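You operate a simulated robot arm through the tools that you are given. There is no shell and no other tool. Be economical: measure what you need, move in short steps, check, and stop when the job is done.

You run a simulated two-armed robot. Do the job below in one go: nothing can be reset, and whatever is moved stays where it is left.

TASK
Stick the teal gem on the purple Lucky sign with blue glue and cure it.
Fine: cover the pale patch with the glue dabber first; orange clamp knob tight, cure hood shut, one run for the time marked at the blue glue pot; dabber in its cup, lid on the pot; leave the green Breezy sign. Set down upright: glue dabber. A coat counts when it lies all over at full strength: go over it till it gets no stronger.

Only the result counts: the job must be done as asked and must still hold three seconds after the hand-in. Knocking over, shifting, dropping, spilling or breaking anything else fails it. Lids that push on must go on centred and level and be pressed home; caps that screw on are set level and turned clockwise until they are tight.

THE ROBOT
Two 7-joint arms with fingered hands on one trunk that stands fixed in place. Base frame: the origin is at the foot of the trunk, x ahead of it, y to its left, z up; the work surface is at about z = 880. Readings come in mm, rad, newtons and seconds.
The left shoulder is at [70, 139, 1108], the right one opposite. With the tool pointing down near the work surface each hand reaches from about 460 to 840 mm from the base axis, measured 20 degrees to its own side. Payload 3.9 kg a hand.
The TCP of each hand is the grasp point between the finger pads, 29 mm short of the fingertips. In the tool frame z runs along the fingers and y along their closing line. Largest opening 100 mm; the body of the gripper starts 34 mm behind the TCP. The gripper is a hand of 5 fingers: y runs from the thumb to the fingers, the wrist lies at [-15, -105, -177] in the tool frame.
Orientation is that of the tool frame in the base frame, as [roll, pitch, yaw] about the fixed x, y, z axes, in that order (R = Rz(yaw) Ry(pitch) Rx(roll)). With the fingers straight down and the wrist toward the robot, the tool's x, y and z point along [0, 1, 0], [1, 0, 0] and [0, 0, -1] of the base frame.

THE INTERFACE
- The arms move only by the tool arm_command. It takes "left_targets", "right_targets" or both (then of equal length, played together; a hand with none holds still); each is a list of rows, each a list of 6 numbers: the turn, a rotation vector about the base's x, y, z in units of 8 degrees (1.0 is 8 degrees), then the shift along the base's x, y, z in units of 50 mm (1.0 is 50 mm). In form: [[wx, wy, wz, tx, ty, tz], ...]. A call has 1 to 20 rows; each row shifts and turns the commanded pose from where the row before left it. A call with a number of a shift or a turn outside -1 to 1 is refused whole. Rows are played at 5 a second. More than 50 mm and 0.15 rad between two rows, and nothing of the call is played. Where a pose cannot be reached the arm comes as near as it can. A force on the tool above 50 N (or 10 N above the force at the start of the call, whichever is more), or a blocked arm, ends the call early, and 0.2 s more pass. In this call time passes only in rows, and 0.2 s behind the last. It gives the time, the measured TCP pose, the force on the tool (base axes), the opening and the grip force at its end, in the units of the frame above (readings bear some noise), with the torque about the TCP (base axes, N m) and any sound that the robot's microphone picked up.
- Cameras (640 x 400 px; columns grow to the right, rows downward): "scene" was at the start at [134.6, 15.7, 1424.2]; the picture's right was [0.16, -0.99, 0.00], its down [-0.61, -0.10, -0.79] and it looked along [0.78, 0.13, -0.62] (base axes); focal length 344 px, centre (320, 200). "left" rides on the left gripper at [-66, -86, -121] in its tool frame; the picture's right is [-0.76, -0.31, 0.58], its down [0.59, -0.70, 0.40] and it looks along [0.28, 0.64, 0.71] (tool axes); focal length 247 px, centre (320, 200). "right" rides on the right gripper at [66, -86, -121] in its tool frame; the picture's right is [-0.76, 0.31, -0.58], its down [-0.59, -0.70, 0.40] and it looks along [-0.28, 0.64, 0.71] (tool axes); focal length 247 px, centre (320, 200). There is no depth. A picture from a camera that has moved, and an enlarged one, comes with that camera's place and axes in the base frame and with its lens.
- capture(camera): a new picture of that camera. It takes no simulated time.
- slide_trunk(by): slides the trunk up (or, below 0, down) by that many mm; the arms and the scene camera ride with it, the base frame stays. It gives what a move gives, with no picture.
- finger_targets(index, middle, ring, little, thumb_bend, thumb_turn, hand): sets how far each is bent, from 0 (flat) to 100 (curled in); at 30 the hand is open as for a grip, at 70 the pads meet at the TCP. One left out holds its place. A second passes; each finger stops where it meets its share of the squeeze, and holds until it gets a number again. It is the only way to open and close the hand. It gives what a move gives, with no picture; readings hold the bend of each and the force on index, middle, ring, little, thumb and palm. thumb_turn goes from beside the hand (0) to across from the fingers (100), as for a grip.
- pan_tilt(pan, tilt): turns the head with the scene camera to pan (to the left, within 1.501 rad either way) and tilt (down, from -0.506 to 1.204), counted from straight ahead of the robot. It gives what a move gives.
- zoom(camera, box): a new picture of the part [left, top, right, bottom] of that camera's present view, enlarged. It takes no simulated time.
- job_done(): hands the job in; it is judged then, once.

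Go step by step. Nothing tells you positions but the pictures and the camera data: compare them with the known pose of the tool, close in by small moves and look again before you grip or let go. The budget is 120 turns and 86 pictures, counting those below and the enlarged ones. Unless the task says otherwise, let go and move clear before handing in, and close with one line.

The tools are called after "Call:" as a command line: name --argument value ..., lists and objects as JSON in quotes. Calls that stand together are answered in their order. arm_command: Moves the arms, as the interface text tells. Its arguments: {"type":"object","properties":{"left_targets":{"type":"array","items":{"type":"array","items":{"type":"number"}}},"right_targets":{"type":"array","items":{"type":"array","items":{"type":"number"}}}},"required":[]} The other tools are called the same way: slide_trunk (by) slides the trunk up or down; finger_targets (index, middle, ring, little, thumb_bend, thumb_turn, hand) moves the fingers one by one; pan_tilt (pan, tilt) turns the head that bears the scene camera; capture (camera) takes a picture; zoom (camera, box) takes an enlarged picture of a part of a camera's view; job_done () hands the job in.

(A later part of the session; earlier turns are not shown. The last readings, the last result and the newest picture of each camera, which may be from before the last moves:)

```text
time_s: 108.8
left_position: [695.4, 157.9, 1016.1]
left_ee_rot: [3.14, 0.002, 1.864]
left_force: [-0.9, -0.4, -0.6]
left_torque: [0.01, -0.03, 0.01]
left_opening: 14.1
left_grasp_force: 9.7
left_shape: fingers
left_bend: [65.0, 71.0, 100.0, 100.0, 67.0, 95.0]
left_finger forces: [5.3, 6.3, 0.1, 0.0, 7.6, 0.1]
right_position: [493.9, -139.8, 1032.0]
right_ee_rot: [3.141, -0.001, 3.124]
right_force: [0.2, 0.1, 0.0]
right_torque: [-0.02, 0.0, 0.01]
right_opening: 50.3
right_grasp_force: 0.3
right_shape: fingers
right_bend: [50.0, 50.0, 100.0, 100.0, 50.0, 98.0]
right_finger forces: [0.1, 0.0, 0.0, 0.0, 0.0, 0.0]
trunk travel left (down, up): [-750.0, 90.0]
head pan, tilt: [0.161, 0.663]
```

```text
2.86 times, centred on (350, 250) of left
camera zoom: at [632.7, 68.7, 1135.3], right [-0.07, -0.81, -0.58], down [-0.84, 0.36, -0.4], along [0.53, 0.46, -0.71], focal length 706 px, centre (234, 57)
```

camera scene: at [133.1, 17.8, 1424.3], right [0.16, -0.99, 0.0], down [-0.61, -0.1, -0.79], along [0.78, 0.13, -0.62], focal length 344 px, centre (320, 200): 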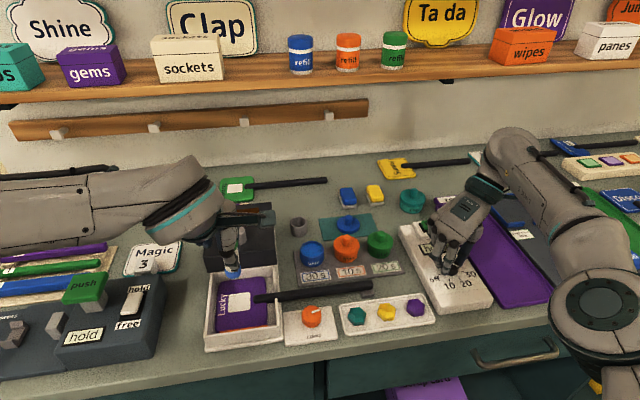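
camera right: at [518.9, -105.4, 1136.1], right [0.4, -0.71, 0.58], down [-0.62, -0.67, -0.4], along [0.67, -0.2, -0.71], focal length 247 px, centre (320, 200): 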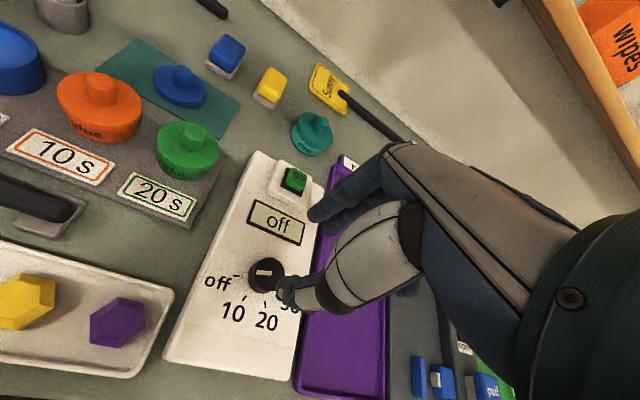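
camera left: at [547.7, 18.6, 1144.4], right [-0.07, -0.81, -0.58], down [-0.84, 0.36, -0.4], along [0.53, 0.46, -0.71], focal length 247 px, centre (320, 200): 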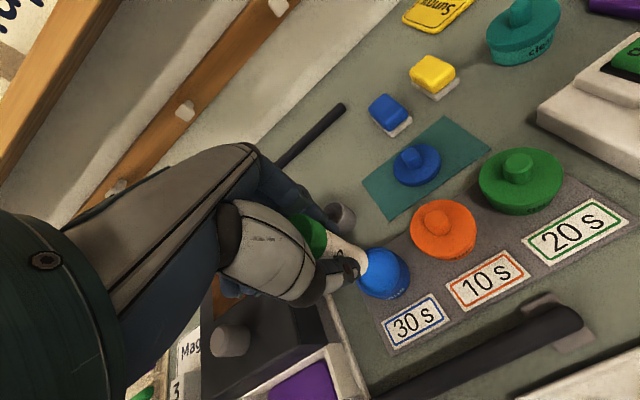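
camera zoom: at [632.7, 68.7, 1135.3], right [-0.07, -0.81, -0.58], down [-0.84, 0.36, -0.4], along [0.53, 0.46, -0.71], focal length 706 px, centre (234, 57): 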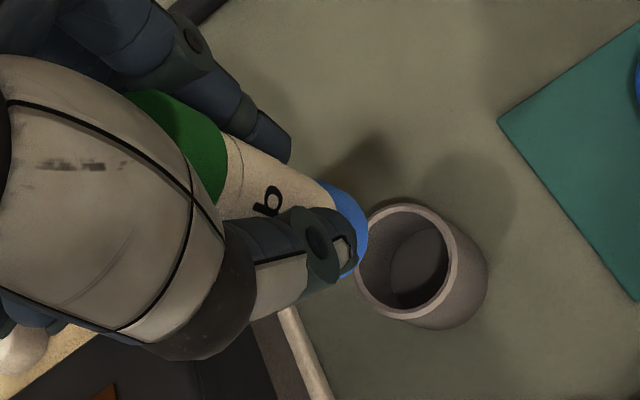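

The tip is about 2–3 mm off the cup centre. I correct and lower to just above the rim, then recheck.

Call:
arm_command --left_targets '[[0, 0, 0, -0.03, -0.045, -0.4], [0, 0, 0, 0, 0, -0.3], [0, 0, 0, 0, 0, 0], [0, 0, 0, 0, 0, 0]]'

Call:
zoom --camera "scene" --box '[260, 160, 340, 240]'

Call:
zoom --camera "left" --box '[270, 180, 430, 320]'

```text
time_s: 109.8
left_position: [694.4, 154.2, 981.0]
left_ee_rot: [3.141, -0.001, 1.865]
left_force: [-0.3, 0.7, -0.1]
left_torque: [0.0, -0.02, 0.01]
left_opening: 14.2
left_grasp_force: 9.3
left_shape: fingers
left_bend: [65.0, 71.0, 100.0, 100.0, 67.0, 95.0]
left_finger forces: [5.2, 6.5, 0.0, 0.1, 7.6, 0.0]
right_position: [493.4, -139.2, 1032.1]
right_ee_rot: [-3.14, 0.0, 3.123]
right_force: [-0.2, -0.3, -0.5]
right_torque: [0.01, 0.01, -0.02]
right_opening: 50.1
right_grasp_force: 0.1
right_shape: fingers
right_bend: [50.0, 50.0, 100.0, 100.0, 50.0, 98.0]
right_finger forces: [0.1, 0.0, 0.0, 0.1, 0.0, 0.0]
trunk travel left (down, up): [-750.0, 90.0]
head pan, tilt: [0.161, 0.663]
```

```text
5.00 times, centred on (300, 200) of scene
camera zoom: at [134.9, 15.8, 1424.1], right [0.16, -0.99, 0.0], down [-0.61, -0.1, -0.79], along [0.78, 0.13, -0.62], focal length 1718 px, centre (420, 200)
```

zoom: 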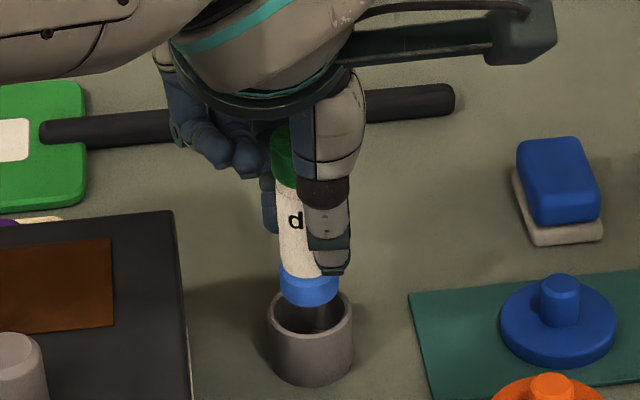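

```text
2.86 times, centred on (350, 250) of left
camera zoom: at [632.3, 66.3, 1100.6], right [-0.07, -0.81, -0.58], down [-0.84, 0.36, -0.4], along [0.53, 0.46, -0.71], focal length 706 px, centre (234, 57)
```

zoom: 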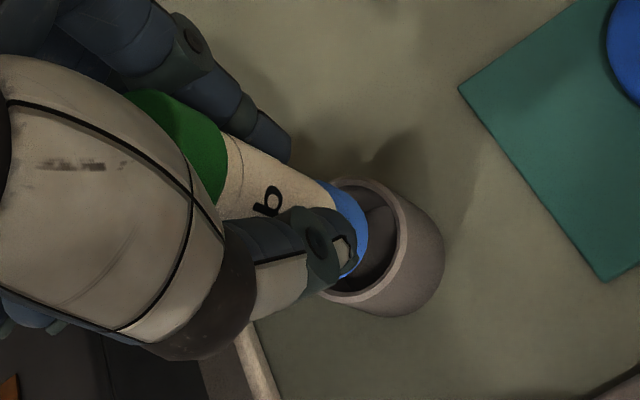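

Aligned. I insert slowly, watching the force.

Call:
arm_command --left_targets '[[0, 0, 0, -0.02, 0, -0.12], [0, 0, 0, 0, 0, -0.12], [0, 0, 0, 0, 0, -0.12], [0, 0, 0, 0, 0, -0.12], [0, 0, 0, 0, 0, -0.12], [0, 0, 0, 0, 0, 0]]'

```text
time_s: 111.2
left_position: [691.8, 154.6, 952.6]
left_ee_rot: [3.139, 0.002, 1.864]
left_force: [1.3, -0.5, 8.9]
left_torque: [-0.04, 0.0, 0.0]
left_opening: 13.1
left_grasp_force: 9.9
left_shape: fingers
left_bend: [65.0, 67.0, 100.0, 100.0, 67.0, 95.0]
left_finger forces: [5.0, 6.2, 0.0, 0.0, 9.4, 0.1]
right_position: [490.3, -139.8, 1034.4]
right_ee_rot: [3.14, 0.004, 3.125]
right_force: [-1.0, 0.0, 0.7]
right_torque: [-0.02, -0.01, -0.02]
right_opening: 50.2
right_grasp_force: 0.1
right_shape: fingers
right_bend: [50.0, 50.0, 100.0, 100.0, 50.0, 98.0]
right_finger forces: [0.0, 0.0, 0.0, 0.0, 0.0, 0.0]
trunk travel left (down, up): [-750.0, 90.0]
head pan, tilt: [0.161, 0.663]
```

Call:
zoom --camera "scene" --box '[260, 160, 340, 240]'

Call:
zoom --camera "left" --box '[270, 180, 430, 320]'

```text
5.00 times, centred on (300, 200) of scene
camera zoom: at [132.1, 15.3, 1424.4], right [0.16, -0.99, 0.0], down [-0.61, -0.1, -0.79], along [0.78, 0.13, -0.61], focal length 1718 px, centre (420, 200)
```

zoom: 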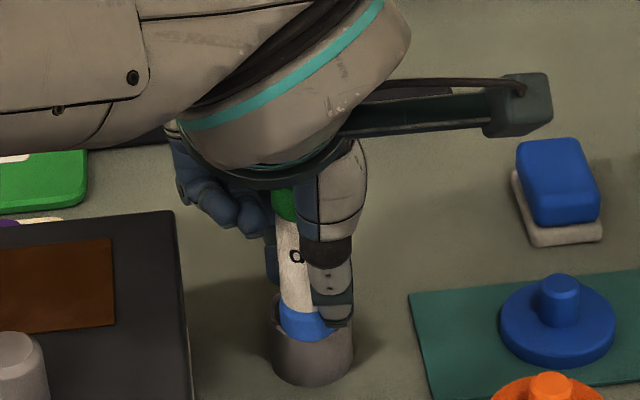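

```text
2.86 times, centred on (350, 250) of left
camera zoom: at [629.2, 65.6, 1072.2], right [-0.07, -0.81, -0.58], down [-0.84, 0.36, -0.4], along [0.53, 0.46, -0.71], focal length 706 px, centre (234, 57)
```

zoom: 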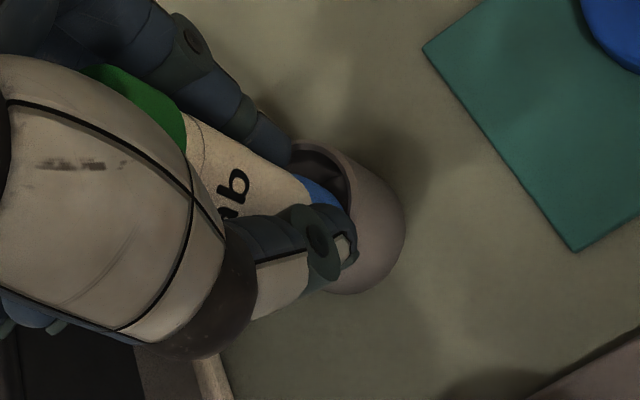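

The tip sits on the near rim. I raise and shift away from the robot, then look again.

Call:
arm_command --left_targets '[[0, 0, 0, 0, 0, 0.3], [0, 0, 0, 0.1, 0, 0.1], [0, 0, 0, 0, 0, 0], [0, 0, 0, 0, 0, 0]]'

Call:
zoom --camera "left" --box '[270, 180, 430, 320]'

Call:
zoom --camera "scene" --box '[260, 160, 340, 240]'

```text
time_s: 112.2
left_position: [699.4, 154.5, 969.8]
left_ee_rot: [3.141, 0.0, 1.865]
left_force: [-0.1, -0.5, -0.5]
left_torque: [-0.03, -0.02, -0.01]
left_opening: 13.2
left_grasp_force: 8.5
left_shape: fingers
left_bend: [65.0, 67.0, 100.0, 100.0, 67.0, 95.0]
left_finger forces: [3.9, 5.0, 0.0, 0.0, 7.8, 0.1]
right_position: [492.9, -139.8, 1032.0]
right_ee_rot: [-3.141, -0.001, 3.123]
right_force: [0.1, -0.4, 0.3]
right_torque: [-0.02, -0.03, 0.01]
right_opening: 50.1
right_grasp_force: 0.0
right_shape: fingers
right_bend: [50.0, 50.0, 100.0, 100.0, 50.0, 98.0]
right_finger forces: [0.1, 0.0, 0.0, 0.1, 0.0, 0.1]
trunk travel left (down, up): [-750.0, 90.0]
head pan, tilt: [0.161, 0.663]
```

```text
2.86 times, centred on (350, 250) of left
camera zoom: at [636.5, 66.0, 1090.5], right [-0.07, -0.81, -0.58], down [-0.84, 0.36, -0.4], along [0.53, 0.46, -0.71], focal length 706 px, centre (234, 57)
```

zoom: 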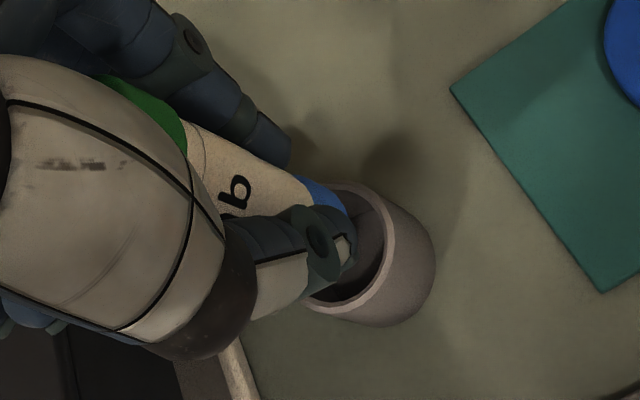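

```text
5.00 times, centred on (300, 200) of scene
camera zoom: at [134.4, 15.7, 1424.2], right [0.16, -0.99, 0.0], down [-0.61, -0.1, -0.79], along [0.78, 0.13, -0.62], focal length 1718 px, centre (420, 200)
```

zoom: 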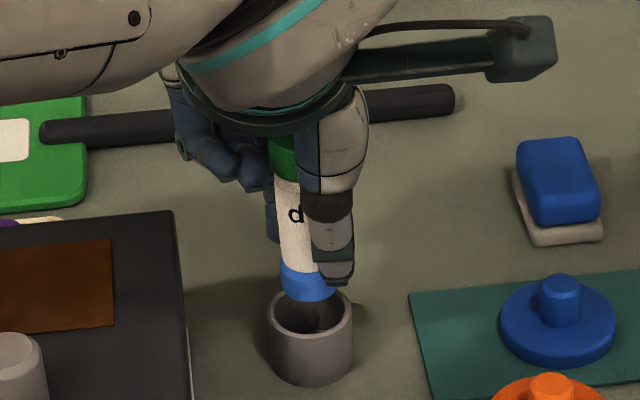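

The tip now looks centred over the cup. I lower a few mm past rim height, checking force.

Call:
arm_command --left_targets '[[0, 0, 0, -0.01, 0, -0.12], [0, 0, 0, 0, 0, -0.1], [0, 0, 0, 0, 0, -0.1], [0, 0, 0, 0, 0, -0.06], [0, 0, 0, 0, 0, 0]]'

Call:
zoom --camera "scene" --box '[260, 160, 340, 240]'

```text
time_s: 113.4
left_position: [699.7, 153.5, 952.4]
left_ee_rot: [3.141, 0.0, 1.865]
left_force: [-0.2, -0.1, -0.2]
left_torque: [0.01, 0.01, -0.02]
left_opening: 13.3
left_grasp_force: 8.2
left_shape: fingers
left_bend: [65.0, 67.0, 100.0, 100.0, 67.0, 95.0]
left_finger forces: [4.0, 5.0, 0.1, 0.1, 7.9, 0.1]
right_position: [493.5, -139.3, 1034.6]
right_ee_rot: [-3.14, 0.001, 3.124]
right_force: [-0.3, -0.4, 0.0]
right_torque: [-0.02, -0.03, 0.0]
right_opening: 50.0
right_grasp_force: 0.1
right_shape: fingers
right_bend: [50.0, 50.0, 100.0, 100.0, 50.0, 98.0]
right_finger forces: [0.0, 0.1, 0.1, 0.1, 0.0, 0.0]
trunk travel left (down, up): [-750.0, 90.0]
head pan, tilt: [0.161, 0.663]
```

```text
5.00 times, centred on (300, 200) of scene
camera zoom: at [134.6, 15.8, 1424.2], right [0.16, -0.99, 0.0], down [-0.61, -0.1, -0.79], along [0.78, 0.13, -0.62], focal length 1718 px, centre (420, 200)
```

zoom: 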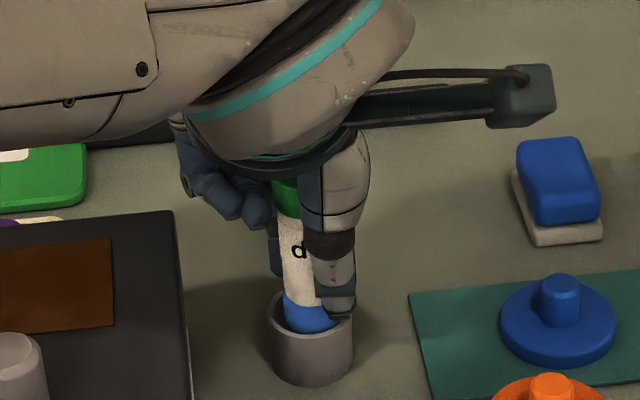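

Call:
arm_command --left_targets '[[0, 0, 0, 0, 0, -0.08], [0, 0, 0, 0, 0, -0.08], [0, 0, 0, 0, 0, 0]]'

Call:
zoom --camera "scene" --box '[260, 160, 340, 240]'

```text
time_s: 114.2
left_position: [699.5, 155.2, 942.8]
left_ee_rot: [3.14, 0.0, 1.864]
left_force: [0.3, 0.9, -0.7]
left_torque: [0.03, -0.01, -0.05]
left_opening: 13.0
left_grasp_force: 8.8
left_shape: fingers
left_bend: [65.0, 67.0, 100.0, 100.0, 67.0, 95.0]
left_finger forces: [4.1, 5.0, 0.0, 0.1, 7.8, 0.0]
right_position: [493.8, -141.1, 1033.8]
right_ee_rot: [3.142, -0.001, 3.124]
right_force: [0.0, -0.7, 0.3]
right_torque: [-0.02, -0.02, 0.0]
right_opening: 50.2
right_grasp_force: 0.1
right_shape: fingers
right_bend: [50.0, 50.0, 100.0, 100.0, 50.0, 98.0]
right_finger forces: [0.0, 0.1, 0.0, 0.0, 0.1, 0.0]
trunk travel left (down, up): [-750.0, 90.0]
head pan, tilt: [0.161, 0.663]
```

```text
5.00 times, centred on (300, 200) of scene
camera zoom: at [134.6, 15.7, 1424.2], right [0.16, -0.99, 0.0], down [-0.61, -0.1, -0.79], along [0.78, 0.13, -0.62], focal length 1718 px, centre (420, 200)
```

zoom: 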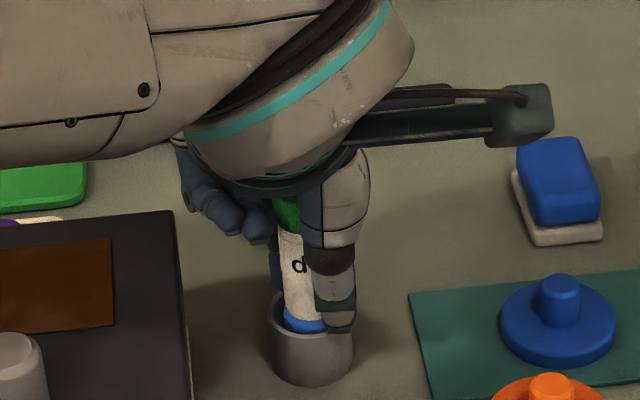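

The tip is inside the cup with no contact force. I release it, rise and check.

Call:
finger_targets --hand "left" --index 57 --middle 57 --thumb_bend 57

Call:
finger_targets --hand "left" --index 45 --middle 45 --thumb_bend 45

Call:
arm_command --left_targets '[[0, 0, 0, 0, 0, 0.5], [0, 0, 0, 0, 0, 0.8], [0, 0, 0, 0, 0, 0.8], [0, 0, 0, 0, 0, 0]]'

Call:
zoom --camera "scene" --box '[250, 160, 370, 280]'

```text
time_s: 115.2
left_position: [699.9, 154.6, 944.1]
left_ee_rot: [-3.141, 0.0, 1.864]
left_force: [-0.3, -0.1, -0.9]
left_torque: [0.04, 0.0, 0.02]
left_opening: 34.9
left_grasp_force: 0.0
left_shape: fingers
left_bend: [56.0, 56.0, 100.0, 100.0, 56.0, 97.0]
left_finger forces: [0.0, 0.1, 0.0, 0.0, 0.0, 0.0]
right_position: [493.5, -139.1, 1033.3]
right_ee_rot: [3.142, -0.001, 3.123]
right_force: [-0.1, 1.0, 0.2]
right_torque: [-0.01, -0.02, 0.01]
right_opening: 50.2
right_grasp_force: 0.1
right_shape: fingers
right_bend: [50.0, 50.0, 100.0, 100.0, 50.0, 98.0]
right_finger forces: [0.1, 0.0, 0.0, 0.0, 0.1, 0.0]
trunk travel left (down, up): [-750.0, 90.0]
head pan, tilt: [0.161, 0.663]
```

```text
time_s: 116.2
left_position: [699.1, 153.7, 942.5]
left_ee_rot: [3.141, 0.0, 1.865]
left_force: [-0.1, 0.1, -0.3]
left_torque: [-0.01, 0.01, -0.05]
left_opening: 62.1
left_grasp_force: 0.0
left_shape: fingers
left_bend: [45.0, 45.0, 100.0, 100.0, 45.0, 97.0]
left_finger forces: [0.0, 0.0, 0.0, 0.1, 0.0, 0.1]
right_position: [493.5, -139.2, 1034.6]
right_ee_rot: [3.14, -0.001, 3.124]
right_force: [-0.4, 0.6, 0.4]
right_torque: [0.0, -0.02, 0.0]
right_opening: 50.0
right_grasp_force: 0.1
right_shape: fingers
right_bend: [50.0, 50.0, 100.0, 100.0, 50.0, 98.0]
right_finger forces: [0.0, 0.0, 0.0, 0.1, 0.0, 0.1]
trunk travel left (down, up): [-750.0, 90.0]
head pan, tilt: [0.161, 0.663]
```

```text
time_s: 117.2
left_position: [698.5, 155.0, 1048.0]
left_ee_rot: [3.142, -0.002, 1.864]
left_force: [-0.2, -0.1, -0.1]
left_torque: [-0.03, 0.0, 0.02]
left_opening: 62.3
left_grasp_force: 0.0
left_shape: fingers
left_bend: [45.0, 45.0, 100.0, 100.0, 45.0, 98.0]
left_finger forces: [0.0, 0.0, 0.0, 0.0, 0.1, 0.1]
right_position: [494.1, -139.8, 1034.0]
right_ee_rot: [-3.142, 0.001, 3.124]
right_force: [-0.1, 0.3, 0.7]
right_torque: [-0.01, 0.01, -0.01]
right_opening: 50.2
right_grasp_force: 0.0
right_shape: fingers
right_bend: [50.0, 50.0, 100.0, 100.0, 50.0, 98.0]
right_finger forces: [0.1, 0.0, 0.1, 0.0, 0.1, 0.0]
trunk travel left (down, up): [-750.0, 90.0]
head pan, tilt: [0.161, 0.663]
```

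```text
3.33 times, centred on (310, 220) of scene
camera zoom: at [135.1, 15.9, 1424.1], right [0.16, -0.99, 0.0], down [-0.61, -0.1, -0.79], along [0.78, 0.13, -0.62], focal length 1146 px, centre (353, 133)
```

zoom: 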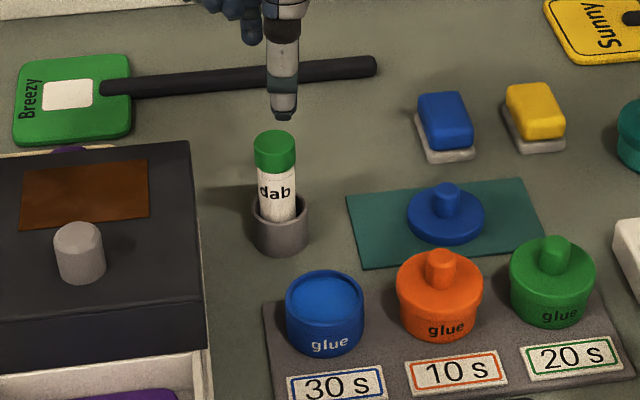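

The dabber stands upright in its cup. Next the gem: I clear the right hand and bring the left over the teal gem, fingers closing along the tray's length.

Call:
arm_command --right_targets '[[0, 0, -0.85, 0.345, -0.1, 0], [0, 0, -0.85, 0.345, -0.1, 0], [0, 0, -0.85, 0.345, -0.1, 0], [0, 0, -0.85, 0.345, -0.1, 0], [0, 0, -0.85, 0.345, -0.1, 0], [0, 0, -0.85, 0.345, -0.1, 0], [0, 0, -0.85, 0.345, -0.1, 0], [0, 0, -0.85, 0.345, -0.1, 0], [0, 0, -0.85, 0.345, -0.1, 0], [0, 0, -0.85, 0.345, -0.1, 0], [0, 0, -0.85, 0.345, -0.1, 0], [0, 0, -0.85, 0.345, -0.1, 0]]'

Call:
arm_command --left_targets '[[0, 0, -0.804, -0.299, -0.211, -0.057], [0, 0, -0.804, -0.299, -0.211, -0.057], [0, 0, -0.804, -0.299, -0.211, -0.057], [0, 0, -0.804, -0.299, -0.211, -0.057], [0, 0, -0.804, -0.299, -0.211, -0.057], [0, 0, -0.804, -0.299, -0.211, -0.057], [0, 0, -0.804, -0.299, -0.211, -0.057], [0, 0, -0.804, -0.299, -0.211, -0.057], [0, 0, -0.804, -0.299, -0.211, -0.057], [0, 0, -0.804, -0.299, -0.211, -0.057], [0, 0, -0.804, -0.299, -0.211, -0.057], [0, 0, -0.804, -0.299, -0.211, -0.057], [0, 0, -0.804, -0.299, -0.211, -0.057], [0, 0, -0.804, -0.299, -0.211, -0.057], [0, 0, 0, 0, 0, 0]]'

Call:
finger_targets --hand "left" --index 50 --middle 50 --thumb_bend 50

Call:
capture --camera "left"

```text
time_s: 119.8
left_position: [698.4, 154.8, 1047.8]
left_ee_rot: [-3.141, -0.001, 1.864]
left_force: [0.0, 0.0, -0.4]
left_torque: [-0.01, -0.01, 0.03]
left_opening: 62.2
left_grasp_force: 0.0
left_shape: fingers
left_bend: [45.0, 45.0, 100.0, 100.0, 45.0, 98.0]
left_finger forces: [0.0, 0.1, 0.0, 0.0, 0.0, 0.1]
right_position: [698.5, -199.5, 1031.6]
right_ee_rot: [3.141, -0.001, 1.699]
right_force: [0.4, -0.4, 0.2]
right_torque: [0.03, -0.01, -0.03]
right_opening: 50.2
right_grasp_force: 0.1
right_shape: fingers
right_bend: [50.0, 50.0, 100.0, 100.0, 50.0, 98.0]
right_finger forces: [0.0, 0.0, 0.0, 0.0, 0.0, 0.0]
trunk travel left (down, up): [-750.0, 90.0]
head pan, tilt: [0.161, 0.663]
```

```text
time_s: 123.0
left_position: [585.7, 76.0, 1025.8]
left_ee_rot: [3.14, 0.0, 1.022]
left_force: [0.8, 0.6, 0.4]
left_torque: [0.01, 0.01, -0.02]
left_opening: 62.0
left_grasp_force: 0.2
left_shape: fingers
left_bend: [45.0, 45.0, 100.0, 100.0, 45.0, 98.0]
left_finger forces: [0.0, 0.0, 0.1, 0.1, 0.0, 0.0]
left hand out of reach, approached as far as the arm can: row 8, 9, 10, 11, 12, 13, 14
right_position: [698.0, -200.3, 1032.2]
right_ee_rot: [3.142, 0.0, 1.699]
right_force: [-0.5, 0.1, 0.3]
right_torque: [-0.01, 0.01, 0.0]
right_opening: 50.1
right_grasp_force: 0.0
right_shape: fingers
right_bend: [50.0, 50.0, 100.0, 100.0, 50.0, 98.0]
right_finger forces: [0.0, 0.1, 0.1, 0.1, 0.0, 0.1]
trunk travel left (down, up): [-750.0, 90.0]
head pan, tilt: [0.161, 0.663]
```

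```text
time_s: 124.0
left_position: [585.5, 76.5, 1026.3]
left_ee_rot: [3.141, -0.002, 1.023]
left_force: [0.3, -0.7, -0.6]
left_torque: [-0.01, -0.01, -0.01]
left_opening: 50.8
left_grasp_force: 0.1
left_shape: fingers
left_bend: [50.0, 50.0, 100.0, 100.0, 50.0, 98.0]
left_finger forces: [0.0, 0.0, 0.0, 0.0, 0.0, 0.0]
right_position: [697.1, -200.3, 1031.0]
right_ee_rot: [3.14, 0.0, 1.701]
right_force: [0.0, -0.7, -0.1]
right_torque: [0.0, 0.05, 0.01]
right_opening: 49.9
right_grasp_force: 0.1
right_shape: fingers
right_bend: [50.0, 50.0, 100.0, 100.0, 50.0, 98.0]
right_finger forces: [0.0, 0.0, 0.0, 0.0, 0.0, 0.1]
trunk travel left (down, up): [-750.0, 90.0]
head pan, tilt: [0.161, 0.663]
```

```text
12 pictures are left
camera left: at [478.8, 64.0, 1145.9], right [-0.66, -0.49, -0.58], down [-0.29, 0.87, -0.4], along [0.69, -0.09, -0.71], focal length 247 px, centre (320, 200)
```

left: 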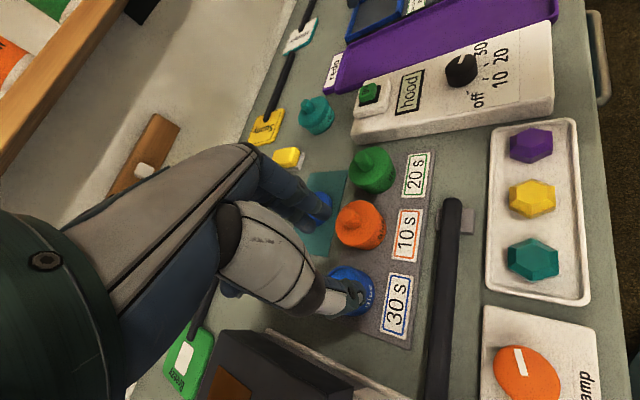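

The left wrist can't turn that far, so the right hand will handle the gem. I move the left hand back out of the way first.

Call:
arm_command --left_targets '[[0, 0, 0.8, 0.1, 0.5, 0.3], [0, 0, 0.8, 0.1, 0.5, 0.3], [0, 0, 0.8, 0.1, 0.5, 0.3], [0, 0, 0.8, 0.1, 0.5, 0.2], [0, 0, 0.8, 0.1, 0.5, 0.2], [0, 0, 0.8, 0.1, 0.5, 0.2], [0, 0, 0.8, 0, 0.5, 0.2], [0, 0, 0, 0, 0, 0]]'

```text
time_s: 125.8
left_position: [618.2, 251.7, 1108.5]
left_ee_rot: [3.141, -0.001, 1.808]
left_force: [0.6, 1.3, -0.3]
left_torque: [0.04, 0.01, -0.02]
left_opening: 50.5
left_grasp_force: 0.1
left_shape: fingers
left_bend: [50.0, 50.0, 100.0, 100.0, 50.0, 98.0]
left_finger forces: [0.1, 0.0, 0.0, 0.0, 0.0, 0.0]
right_position: [698.7, -200.0, 1031.0]
right_ee_rot: [3.14, 0.001, 1.699]
right_force: [0.3, -0.3, 0.4]
right_torque: [-0.02, 0.05, 0.0]
right_opening: 50.1
right_grasp_force: 0.2
right_shape: fingers
right_bend: [50.0, 50.0, 100.0, 100.0, 50.0, 98.0]
right_finger forces: [0.0, 0.0, 0.0, 0.1, 0.0, 0.0]
trunk travel left (down, up): [-750.0, 90.0]
head pan, tilt: [0.161, 0.663]
```

Call:
arm_command --left_targets '[[0, 0, 0, 0, 0.85, 0.2], [0, 0, 0, 0, 0.85, 0.1], [0, 0, 0, 0, 0.85, 0.1], [0, 0, 0, 0, 0.85, 0.1]]'

Call:
arm_command --right_targets '[[0, 0, 0.886, -0.298, 0.295, -0.046], [0, 0, 0.886, -0.298, 0.295, -0.046], [0, 0, 0.886, -0.298, 0.295, -0.046], [0, 0, 0.886, -0.298, 0.295, -0.046], [0, 0, 0.886, -0.298, 0.295, -0.046], [0, 0, 0.886, -0.298, 0.295, -0.046], [0, 0, 0.886, -0.298, 0.295, -0.046], [0, 0, 0.886, -0.298, 0.295, -0.046], [0, 0, 0.886, -0.298, 0.295, -0.046], [0, 0, 0.886, -0.298, 0.295, -0.046], [0, 0, 0.886, -0.298, 0.295, -0.046], [0, 0, 0.886, -0.298, 0.295, -0.046], [0, 0, 0.886, -0.298, 0.295, -0.046], [0, 0, 0.886, -0.298, 0.295, -0.046], [0, 0, 0, 0, 0, -0.6], [0, 0, 0, 0, 0, -0.2], [0, 0, 0, 0, 0, 0]]'

Call:
zoom --camera "scene" --box '[290, 230, 430, 350]'

```text
time_s: 126.8
left_position: [615.2, 398.7, 1132.6]
left_ee_rot: [-3.141, -0.001, 1.806]
left_force: [-0.5, -0.3, -0.3]
left_torque: [0.01, 0.0, -0.03]
left_opening: 50.3
left_grasp_force: 0.0
left_shape: fingers
left_bend: [50.0, 50.0, 100.0, 100.0, 50.0, 98.0]
left_finger forces: [0.0, 0.0, 0.0, 0.0, 0.0, 0.0]
left hand out of reach, approached as far as the arm can: row 4
right_position: [696.4, -198.3, 1031.6]
right_ee_rot: [3.141, 0.001, 1.7]
right_force: [-0.5, -0.1, 0.0]
right_torque: [0.01, 0.02, -0.01]
right_opening: 49.9
right_grasp_force: 0.1
right_shape: fingers
right_bend: [50.0, 50.0, 100.0, 100.0, 50.0, 98.0]
right_finger forces: [0.1, 0.0, 0.0, 0.1, 0.1, 0.1]
trunk travel left (down, up): [-750.0, 90.0]
head pan, tilt: [0.161, 0.663]
```

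```text
time_s: 130.4
left_position: [615.1, 400.7, 1132.2]
left_ee_rot: [3.141, 0.002, 1.805]
left_force: [-0.6, -1.0, -0.9]
left_torque: [0.02, -0.01, 0.01]
left_opening: 50.5
left_grasp_force: 0.1
left_shape: fingers
left_bend: [50.0, 50.0, 100.0, 100.0, 50.0, 98.0]
left_finger forces: [0.0, 0.1, 0.0, 0.0, 0.0, 0.0]
right_position: [488.6, 7.1, 958.6]
right_ee_rot: [3.142, -0.002, -2.851]
right_force: [0.1, -1.2, 0.5]
right_torque: [0.03, -0.03, -0.01]
right_opening: 50.0
right_grasp_force: 0.0
right_shape: fingers
right_bend: [50.0, 50.0, 100.0, 100.0, 50.0, 98.0]
right_finger forces: [0.1, 0.1, 0.0, 0.0, 0.0, 0.1]
trunk travel left (down, up): [-750.0, 90.0]
head pan, tilt: [0.161, 0.663]
```

```text
3.33 times, centred on (360, 290) of scene
camera zoom: at [134.5, 15.8, 1424.2], right [0.16, -0.99, 0.0], down [-0.61, -0.1, -0.79], along [0.78, 0.13, -0.62], focal length 1146 px, centre (187, -100)
```

zoom: 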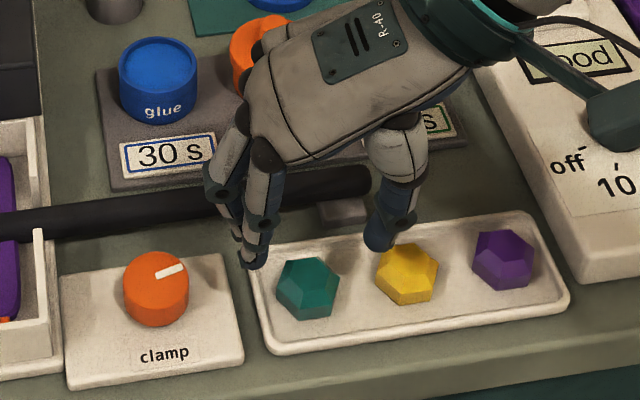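

Fingers and thumb straddle the teal gem. I narrow the opening to stay clear of the yellow gem, go down and grip.

Call:
finger_targets --hand "right" --index 53 --middle 53 --thumb_bend 53

Call:
arm_command --right_targets '[[0, 0, 0, 0, 0.02, -0.4], [0, 0, 0, 0, 0, -0.26], [0, 0, 0, 0, 0, -0.1], [0, 0, 0, 0, 0, 0]]'

Call:
zoom --camera "scene" --box '[290, 230, 430, 350]'

```text
time_s: 131.4
left_position: [615.7, 401.5, 1132.2]
left_ee_rot: [3.141, 0.001, 1.804]
left_force: [0.1, 0.4, -0.1]
left_torque: [0.01, -0.01, 0.0]
left_opening: 50.7
left_grasp_force: 0.1
left_shape: fingers
left_bend: [50.0, 50.0, 100.0, 100.0, 50.0, 98.0]
left_finger forces: [0.0, 0.0, 0.0, 0.0, 0.1, 0.0]
right_position: [490.2, 6.5, 959.7]
right_ee_rot: [-3.141, 0.0, -2.851]
right_force: [0.2, 0.4, 1.2]
right_torque: [-0.03, 0.03, 0.01]
right_opening: 43.2
right_grasp_force: 0.0
right_shape: fingers
right_bend: [53.0, 53.0, 100.0, 100.0, 53.0, 98.0]
right_finger forces: [0.0, 0.0, 0.1, 0.1, 0.1, 0.1]
trunk travel left (down, up): [-750.0, 90.0]
head pan, tilt: [0.161, 0.663]
```

```text
time_s: 132.4
left_position: [616.6, 399.4, 1133.1]
left_ee_rot: [-3.141, 0.0, 1.804]
left_force: [-0.6, -0.6, -0.4]
left_torque: [0.03, 0.01, -0.01]
left_opening: 50.5
left_grasp_force: 0.1
left_shape: fingers
left_bend: [50.0, 50.0, 100.0, 100.0, 50.0, 98.0]
left_finger forces: [0.1, 0.0, 0.0, 0.0, 0.1, 0.1]
right_position: [489.2, 8.0, 922.8]
right_ee_rot: [-3.141, 0.0, -2.849]
right_force: [0.6, -0.7, -0.8]
right_torque: [-0.01, -0.02, 0.01]
right_opening: 43.1
right_grasp_force: 0.1
right_shape: fingers
right_bend: [53.0, 53.0, 100.0, 100.0, 53.0, 98.0]
right_finger forces: [0.0, 0.1, 0.1, 0.0, 0.0, 0.0]
trunk travel left (down, up): [-750.0, 90.0]
head pan, tilt: [0.161, 0.663]
```

```text
3.33 times, centred on (360, 290) of scene
camera zoom: at [134.6, 15.7, 1424.2], right [0.16, -0.99, 0.0], down [-0.61, -0.1, -0.79], along [0.78, 0.13, -0.62], focal length 1146 px, centre (187, -100)
```

zoom: 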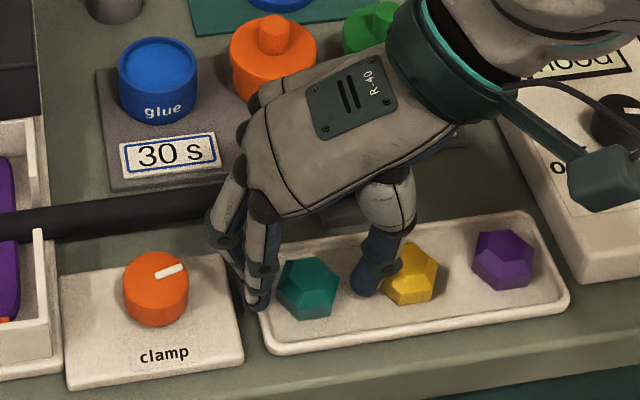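

Call:
arm_command --right_targets '[[0, 0, 0, 0, 0.02, -0.07], [0, 0, 0, 0, 0, -0.05]]'

Call:
finger_targets --hand "right" --index 68 --middle 68 --thumb_bend 68

```text
time_s: 133.0
left_position: [614.5, 400.6, 1133.8]
left_ee_rot: [3.14, 0.001, 1.806]
left_force: [-0.2, 0.5, 0.0]
left_torque: [0.0, 0.01, -0.01]
left_opening: 50.2
left_grasp_force: 0.1
left_shape: fingers
left_bend: [50.0, 50.0, 100.0, 100.0, 50.0, 98.0]
left_finger forces: [0.0, 0.0, 0.0, 0.0, 0.0, 0.0]
right_position: [489.2, 10.6, 918.9]
right_ee_rot: [3.141, 0.003, -2.85]
right_force: [-0.9, 0.9, 8.2]
right_torque: [0.23, -0.04, 0.05]
right_opening: 43.0
right_grasp_force: 3.7
right_shape: fingers
right_bend: [53.0, 52.0, 100.0, 100.0, 53.0, 98.0]
right_finger forces: [0.2, 6.7, 0.0, 0.0, 0.6, 0.1]
trunk travel left (down, up): [-750.0, 90.0]
head pan, tilt: [0.161, 0.663]
```

```text
time_s: 134.0
left_position: [612.1, 402.4, 1133.3]
left_ee_rot: [3.141, 0.004, 1.805]
left_force: [0.0, 0.0, 0.4]
left_torque: [0.03, 0.04, 0.01]
left_opening: 50.2
left_grasp_force: 0.0
left_shape: fingers
left_bend: [50.0, 50.0, 100.0, 100.0, 50.0, 98.0]
left_finger forces: [0.0, 0.1, 0.1, 0.0, 0.1, 0.0]
right_position: [488.0, 12.0, 920.1]
right_ee_rot: [-3.141, 0.006, -2.85]
right_force: [-0.2, 11.6, 22.7]
right_torque: [0.91, -0.07, 0.14]
right_opening: 25.2
right_grasp_force: 22.1
right_shape: fingers
right_bend: [61.0, 59.0, 100.0, 100.0, 62.0, 97.0]
right_finger forces: [5.9, 32.7, 0.0, 0.0, 6.0, 0.0]
trunk travel left (down, up): [-750.0, 90.0]
head pan, tilt: [0.161, 0.663]
```

The middle finger presses on the tray; I ease up a little and read the forces.

Call:
arm_command --right_targets '[[0, 0, 0, 0, -0.02, 0.05], [0, 0, 0, 0, -0.02, 0.05]]'

Call:
zoom --camera "scene" --box '[290, 230, 430, 350]'

```text
time_s: 134.6
left_position: [613.5, 401.3, 1132.6]
left_ee_rot: [3.14, 0.0, 1.805]
left_force: [-0.6, -0.2, 1.1]
left_torque: [-0.01, 0.02, 0.01]
left_opening: 50.5
left_grasp_force: 0.0
left_shape: fingers
left_bend: [50.0, 50.0, 100.0, 100.0, 50.0, 98.0]
left_finger forces: [0.0, 0.0, 0.0, 0.0, 0.1, 0.1]
right_position: [488.9, 7.2, 921.3]
right_ee_rot: [-3.14, -0.002, -2.851]
right_force: [-0.4, 9.6, 8.4]
right_torque: [0.55, -0.02, 0.14]
right_opening: 25.3
right_grasp_force: 15.8
right_shape: fingers
right_bend: [61.0, 58.0, 100.0, 100.0, 62.0, 97.0]
right_finger forces: [6.0, 19.2, 0.0, 0.0, 6.0, 0.0]
trunk travel left (down, up): [-750.0, 90.0]
head pan, tilt: [0.161, 0.663]
```

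```text
3.33 times, centred on (360, 290) of scene
camera zoom: at [133.3, 17.6, 1424.1], right [0.16, -0.99, 0.0], down [-0.61, -0.1, -0.79], along [0.78, 0.13, -0.62], focal length 1146 px, centre (187, -100)
```

zoom: 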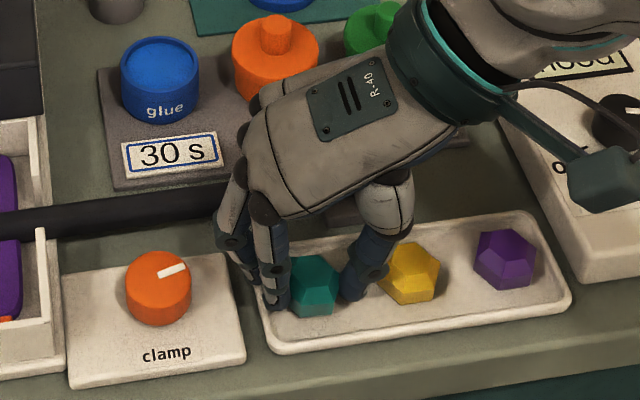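

Call:
arm_command --right_targets '[[0, 0, 0, 0, 0, 0.06], [0, 0, 0, 0, 0, 0.06], [0, 0, 0, 0, 0, 0.06], [0, 0, 0, 0, 0, 0.06]]'

```text
time_s: 135.6
left_position: [614.5, 400.5, 1132.8]
left_ee_rot: [-3.141, 0.001, 1.805]
left_force: [-0.3, -0.5, 0.7]
left_torque: [0.02, 0.02, 0.02]
left_opening: 50.2
left_grasp_force: 0.2
left_shape: fingers
left_bend: [50.0, 50.0, 100.0, 100.0, 50.0, 98.0]
left_finger forces: [0.1, 0.0, 0.0, 0.0, 0.0, 0.1]
right_position: [490.1, 8.4, 933.1]
right_ee_rot: [-3.14, 0.0, -2.849]
right_force: [0.0, -0.1, -0.6]
right_torque: [0.01, -0.01, -0.02]
right_opening: 25.0
right_grasp_force: 7.9
right_shape: fingers
right_bend: [63.0, 64.0, 100.0, 100.0, 62.0, 97.0]
right_finger forces: [4.9, 3.0, 0.1, 0.0, 7.8, 0.0]
trunk travel left (down, up): [-750.0, 90.0]
head pan, tilt: [0.161, 0.663]
```

The gem is held by three fingers. I lift and swing it toward the patch, turning the hand so thumb and fingers clear the sign handle.

Call:
arm_command --right_targets '[[0, 0, 0, 0, 0, 0.7], [0, 0, 0, 0, 0, 0.8], [0, 0, -0.865, -0.012, 0.318, 0], [0, 0, -0.865, -0.012, 0.318, 0], [0, 0, -0.865, -0.012, 0.318, 0], [0, 0, -0.865, -0.012, 0.318, 0], [0, 0, -0.865, -0.012, 0.318, 0], [0, 0, -0.865, -0.012, 0.318, 0], [0, 0, -0.865, -0.012, 0.318, 0], [0, 0, -0.865, -0.012, 0.318, 0], [0, 0, -0.865, -0.012, 0.318, 0], [0, 0, -0.865, -0.012, 0.318, 0], [0, 0, -0.865, -0.012, 0.318, 0], [0, 0, -0.865, -0.012, 0.318, 0], [0, 0, -0.865, -0.012, 0.318, 0]]'

Call:
capture --camera "scene"

```text
time_s: 139.0
left_position: [616.4, 400.0, 1133.0]
left_ee_rot: [-3.141, 0.0, 1.804]
left_force: [-0.1, -0.5, 1.0]
left_torque: [-0.02, -0.01, 0.01]
left_opening: 50.4
left_grasp_force: 0.0
left_shape: fingers
left_bend: [50.0, 50.0, 100.0, 100.0, 50.0, 98.0]
left_finger forces: [0.0, 0.1, 0.0, 0.0, 0.0, 0.1]
right_position: [496.0, 207.6, 1054.1]
right_ee_rot: [3.093, -0.071, 1.838]
right_force: [0.2, -0.2, -0.1]
right_torque: [0.03, 0.0, 0.0]
right_opening: 25.3
right_grasp_force: 7.7
right_shape: fingers
right_bend: [63.0, 65.0, 100.0, 100.0, 62.0, 96.0]
right_finger forces: [4.8, 3.0, 0.0, 0.1, 7.7, 0.0]
trunk travel left (down, up): [-750.0, 90.0]
head pan, tilt: [0.161, 0.663]
stopped in row 15 (right hand): the arm was blocked; the commanded pose is now the measured one
```

```text
8 pictures are left
camera scene: at [134.9, 14.9, 1424.2], right [0.16, -0.99, 0.0], down [-0.61, -0.1, -0.79], along [0.78, 0.13, -0.62], focal length 344 px, centre (320, 200)
```

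scene: 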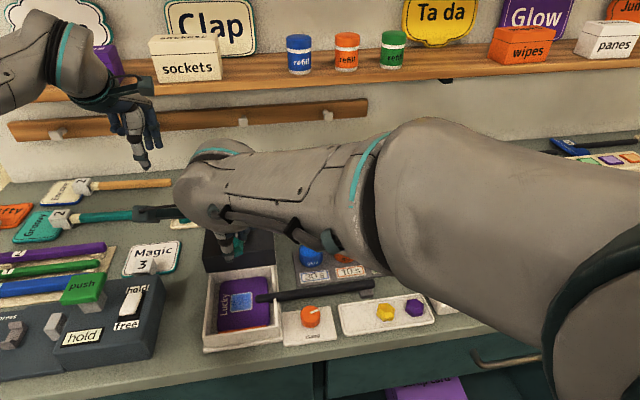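

The right arm was blocked near the end of that turn. I turn the hand partly back, level it, and centre over the patch before going down.

Call:
arm_command --right_targets '[[-0.097, 0.033, 0.66, -0.04, 0.021, 0], [-0.097, 0.033, 0.66, -0.04, 0.021, 0], [-0.097, 0.033, 0.66, -0.04, 0.021, 0], [-0.097, 0.033, 0.66, -0.04, 0.021, 0], [-0.097, 0.033, 0.66, -0.04, 0.021, 0], [-0.097, 0.033, 0.66, -0.04, 0.021, 0], [0, 0, 0, 0, 0, 0]]'

Call:
arm_command --right_targets '[[0, 0, 0, 0, 0, -0.4], [0, 0, 0, 0, 0, -0.4], [0, 0, 0, 0, 0, -0.4], [0, 0, 0, 0, 0, -0.4], [0, 0, 0, 0, 0, 0]]'

```text
time_s: 140.6
left_position: [616.4, 400.8, 1132.2]
left_ee_rot: [3.141, 0.001, 1.805]
left_force: [0.3, 0.1, 0.0]
left_torque: [0.0, 0.01, -0.02]
left_opening: 50.3
left_grasp_force: 0.1
left_shape: fingers
left_bend: [50.0, 50.0, 100.0, 100.0, 50.0, 98.0]
left_finger forces: [0.0, 0.0, 0.0, 0.0, 0.0, 0.1]
right_position: [481.9, 217.4, 1050.5]
right_ee_rot: [-3.123, -0.01, 2.392]
right_force: [-1.2, -0.2, -0.2]
right_torque: [0.04, 0.01, 0.01]
right_opening: 25.0
right_grasp_force: 7.5
right_shape: fingers
right_bend: [63.0, 65.0, 100.0, 100.0, 62.0, 96.0]
right_finger forces: [4.7, 3.0, 0.0, 0.0, 7.5, 0.0]
trunk travel left (down, up): [-750.0, 90.0]
head pan, tilt: [0.161, 0.663]
```

```text
time_s: 141.8
left_position: [616.4, 400.0, 1132.0]
left_ee_rot: [3.14, -0.001, 1.804]
left_force: [0.2, 0.1, 0.0]
left_torque: [-0.01, 0.02, 0.0]
left_opening: 50.6
left_grasp_force: 0.0
left_shape: fingers
left_bend: [50.0, 50.0, 100.0, 100.0, 50.0, 98.0]
left_finger forces: [0.0, 0.1, 0.1, 0.0, 0.0, 0.0]
right_position: [487.9, 217.2, 982.9]
right_ee_rot: [3.141, -0.02, 2.382]
right_force: [0.0, 0.2, 0.0]
right_torque: [-0.01, -0.01, 0.01]
right_opening: 25.2
right_grasp_force: 7.6
right_shape: fingers
right_bend: [63.0, 65.0, 100.0, 100.0, 62.0, 96.0]
right_finger forces: [4.8, 3.0, 0.0, 0.1, 7.6, 0.1]
trunk travel left (down, up): [-750.0, 90.0]
head pan, tilt: [0.161, 0.663]
```

Call:
zoom --camera "scene" --box '[195, 210, 305, 320]'

Call:
zoom --camera "right" --box '[190, 160, 390, 340]'

```text
3.64 times, centred on (250, 265) of scene
camera zoom: at [134.5, 15.7, 1424.2], right [0.16, -0.99, 0.0], down [-0.61, -0.1, -0.79], along [0.78, 0.13, -0.62], focal length 1250 px, centre (574, -36)
```

zoom: 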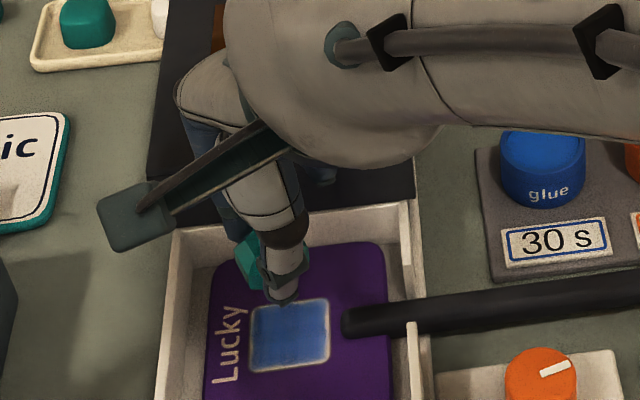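

```text
2.22 times, centred on (290, 250) of right
camera zoom: at [383.7, 196.4, 1104.3], right [0.77, -0.31, 0.56], down [-0.06, -0.91, -0.41], along [0.64, 0.28, -0.72], focal length 549 px, centre (387, 89)
```

zoom: 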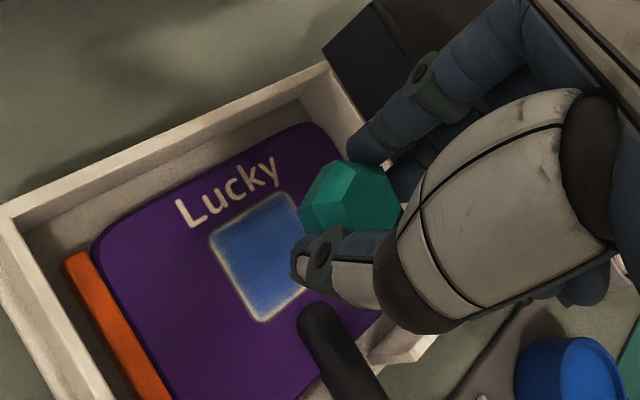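

Call:
arm_command --right_targets '[[0, 0, 0, -0.06, -0.054, 0], [0, 0, 0, -0.06, -0.054, -0.2], [0, 0, 0, 0, 0, -0.2], [0, 0, 0, 0, 0, 0], [0, 0, 0, 0, 0, 0]]'

```text
time_s: 143.0
left_position: [616.7, 399.8, 1132.0]
left_ee_rot: [-3.141, -0.001, 1.804]
left_force: [-0.6, -1.2, -0.8]
left_torque: [-0.01, -0.08, 0.01]
left_opening: 50.3
left_grasp_force: 0.0
left_shape: fingers
left_bend: [50.0, 50.0, 100.0, 100.0, 50.0, 98.0]
left_finger forces: [0.0, 0.0, 0.0, 0.0, 0.0, 0.0]
right_position: [486.6, 206.6, 967.8]
right_ee_rot: [3.131, -0.029, 2.37]
right_force: [-0.7, 0.0, 0.1]
right_torque: [0.06, 0.02, -0.02]
right_opening: 25.0
right_grasp_force: 8.0
right_shape: fingers
right_bend: [63.0, 65.0, 100.0, 100.0, 62.0, 96.0]
right_finger forces: [4.8, 3.1, 0.0, 0.0, 7.6, 0.1]
trunk travel left (down, up): [-750.0, 90.0]
head pan, tilt: [0.161, 0.663]
```

The arm lags a bit here, probably crowding itself. I turn the hand a bit further outward to free it.

Call:
arm_command --right_targets '[[0, 0, 0.85, 0, 0, 0], [0, 0, 0.85, 0, 0, 0], [0, 0, 0, 0, 0, 0], [0, 0, 0, 0, 0, 0]]'

```text
time_s: 144.0
left_position: [616.2, 399.7, 1132.1]
left_ee_rot: [3.141, 0.0, 1.804]
left_force: [0.1, -0.3, 0.1]
left_torque: [0.0, 0.0, 0.0]
left_opening: 50.5
left_grasp_force: 0.1
left_shape: fingers
left_bend: [50.0, 50.0, 100.0, 100.0, 50.0, 98.0]
left_finger forces: [0.0, 0.0, 0.0, 0.1, 0.0, 0.0]
right_position: [477.0, 210.6, 950.4]
right_ee_rot: [-3.12, -0.01, 2.63]
right_force: [0.3, 0.1, -0.4]
right_torque: [0.03, -0.02, 0.01]
right_opening: 25.3
right_grasp_force: 7.8
right_shape: fingers
right_bend: [63.0, 65.0, 100.0, 100.0, 62.0, 96.0]
right_finger forces: [4.8, 3.0, 0.0, 0.0, 7.6, 0.0]
trunk travel left (down, up): [-750.0, 90.0]
head pan, tilt: [0.161, 0.663]
```

Call:
arm_command --right_targets '[[0.1, -0.138, 0, 0, 0, 0], [0, 0, 0, 0, 0, 0], [0, 0, 0, 0, 0, 0]]'

Call:
capture --camera "right"

```text
time_s: 144.8
left_position: [615.3, 400.5, 1132.4]
left_ee_rot: [3.141, 0.002, 1.807]
left_force: [0.0, 1.0, 0.3]
left_torque: [-0.01, 0.02, 0.01]
left_opening: 50.3
left_grasp_force: 0.2
left_shape: fingers
left_bend: [50.0, 50.0, 100.0, 100.0, 50.0, 98.0]
left_finger forces: [0.1, 0.0, 0.1, 0.0, 0.0, 0.0]
right_position: [476.4, 210.5, 952.1]
right_ee_rot: [3.139, 0.0, 2.629]
right_force: [-0.2, 0.2, 0.2]
right_torque: [-0.02, 0.0, -0.01]
right_opening: 25.2
right_grasp_force: 7.6
right_shape: fingers
right_bend: [63.0, 65.0, 100.0, 100.0, 62.0, 96.0]
right_finger forces: [4.8, 3.0, 0.1, 0.1, 7.6, 0.0]
trunk travel left (down, up): [-750.0, 90.0]
head pan, tilt: [0.161, 0.663]
```

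```text
5 pictures are left
camera right: at [377.0, 166.8, 1071.5], right [0.81, -0.1, 0.58], down [0.17, -0.9, -0.4], along [0.56, 0.42, -0.71], focal length 247 px, centre (320, 200)
```

right: 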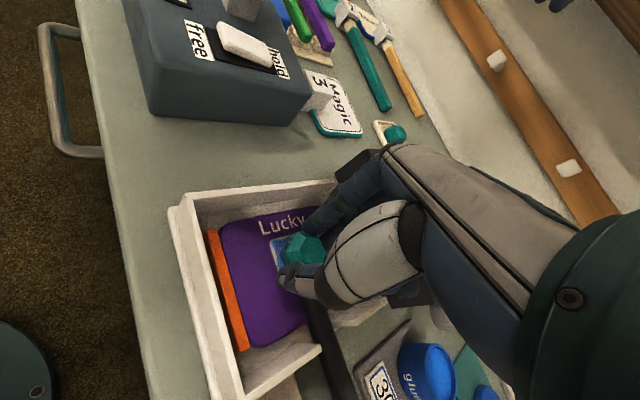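

Call:
arm_command --right_targets '[[0, 0, 0, 0.124, 0.074, 0], [0, 0, 0, 0, 0, -0.16], [0, 0, 0, 0, 0, 0]]'

Call:
arm_command --right_targets '[[0, 0, 0, 0, 0, -0.06], [0, 0, 0, 0, 0, -0.06], [0, 0, 0, 0, 0, 0]]'

```text
time_s: 145.6
left_position: [615.7, 401.3, 1132.0]
left_ee_rot: [3.141, 0.0, 1.804]
left_force: [-0.4, -0.1, -0.2]
left_torque: [0.02, 0.0, -0.02]
left_opening: 50.3
left_grasp_force: 0.0
left_shape: fingers
left_bend: [50.0, 50.0, 100.0, 100.0, 50.0, 98.0]
left_finger forces: [0.1, 0.1, 0.1, 0.1, 0.1, 0.0]
right_position: [482.6, 214.7, 943.1]
right_ee_rot: [3.139, 0.0, 2.629]
right_force: [0.6, 0.2, 0.2]
right_torque: [-0.01, -0.02, -0.02]
right_opening: 25.4
right_grasp_force: 8.0
right_shape: fingers
right_bend: [63.0, 65.0, 100.0, 100.0, 62.0, 96.0]
right_finger forces: [4.7, 3.0, 0.0, 0.1, 7.6, 0.0]
trunk travel left (down, up): [-750.0, 90.0]
head pan, tilt: [0.161, 0.663]
```

```text
time_s: 146.4
left_position: [614.7, 399.5, 1131.2]
left_ee_rot: [-3.141, 0.002, 1.804]
left_force: [-0.5, -0.2, 0.0]
left_torque: [0.03, 0.04, 0.01]
left_opening: 50.3
left_grasp_force: 0.0
left_shape: fingers
left_bend: [50.0, 50.0, 100.0, 100.0, 50.0, 98.0]
left_finger forces: [0.0, 0.0, 0.0, 0.0, 0.0, 0.1]
right_position: [479.9, 216.1, 937.1]
right_ee_rot: [3.138, 0.001, 2.63]
right_force: [1.1, -0.4, 0.0]
right_torque: [0.02, 0.0, -0.02]
right_opening: 24.9
right_grasp_force: 7.7
right_shape: fingers
right_bend: [63.0, 65.0, 100.0, 100.0, 62.0, 96.0]
right_finger forces: [4.9, 3.1, 0.0, 0.1, 7.5, 0.0]
trunk travel left (down, up): [-750.0, 90.0]
head pan, tilt: [0.161, 0.663]
```

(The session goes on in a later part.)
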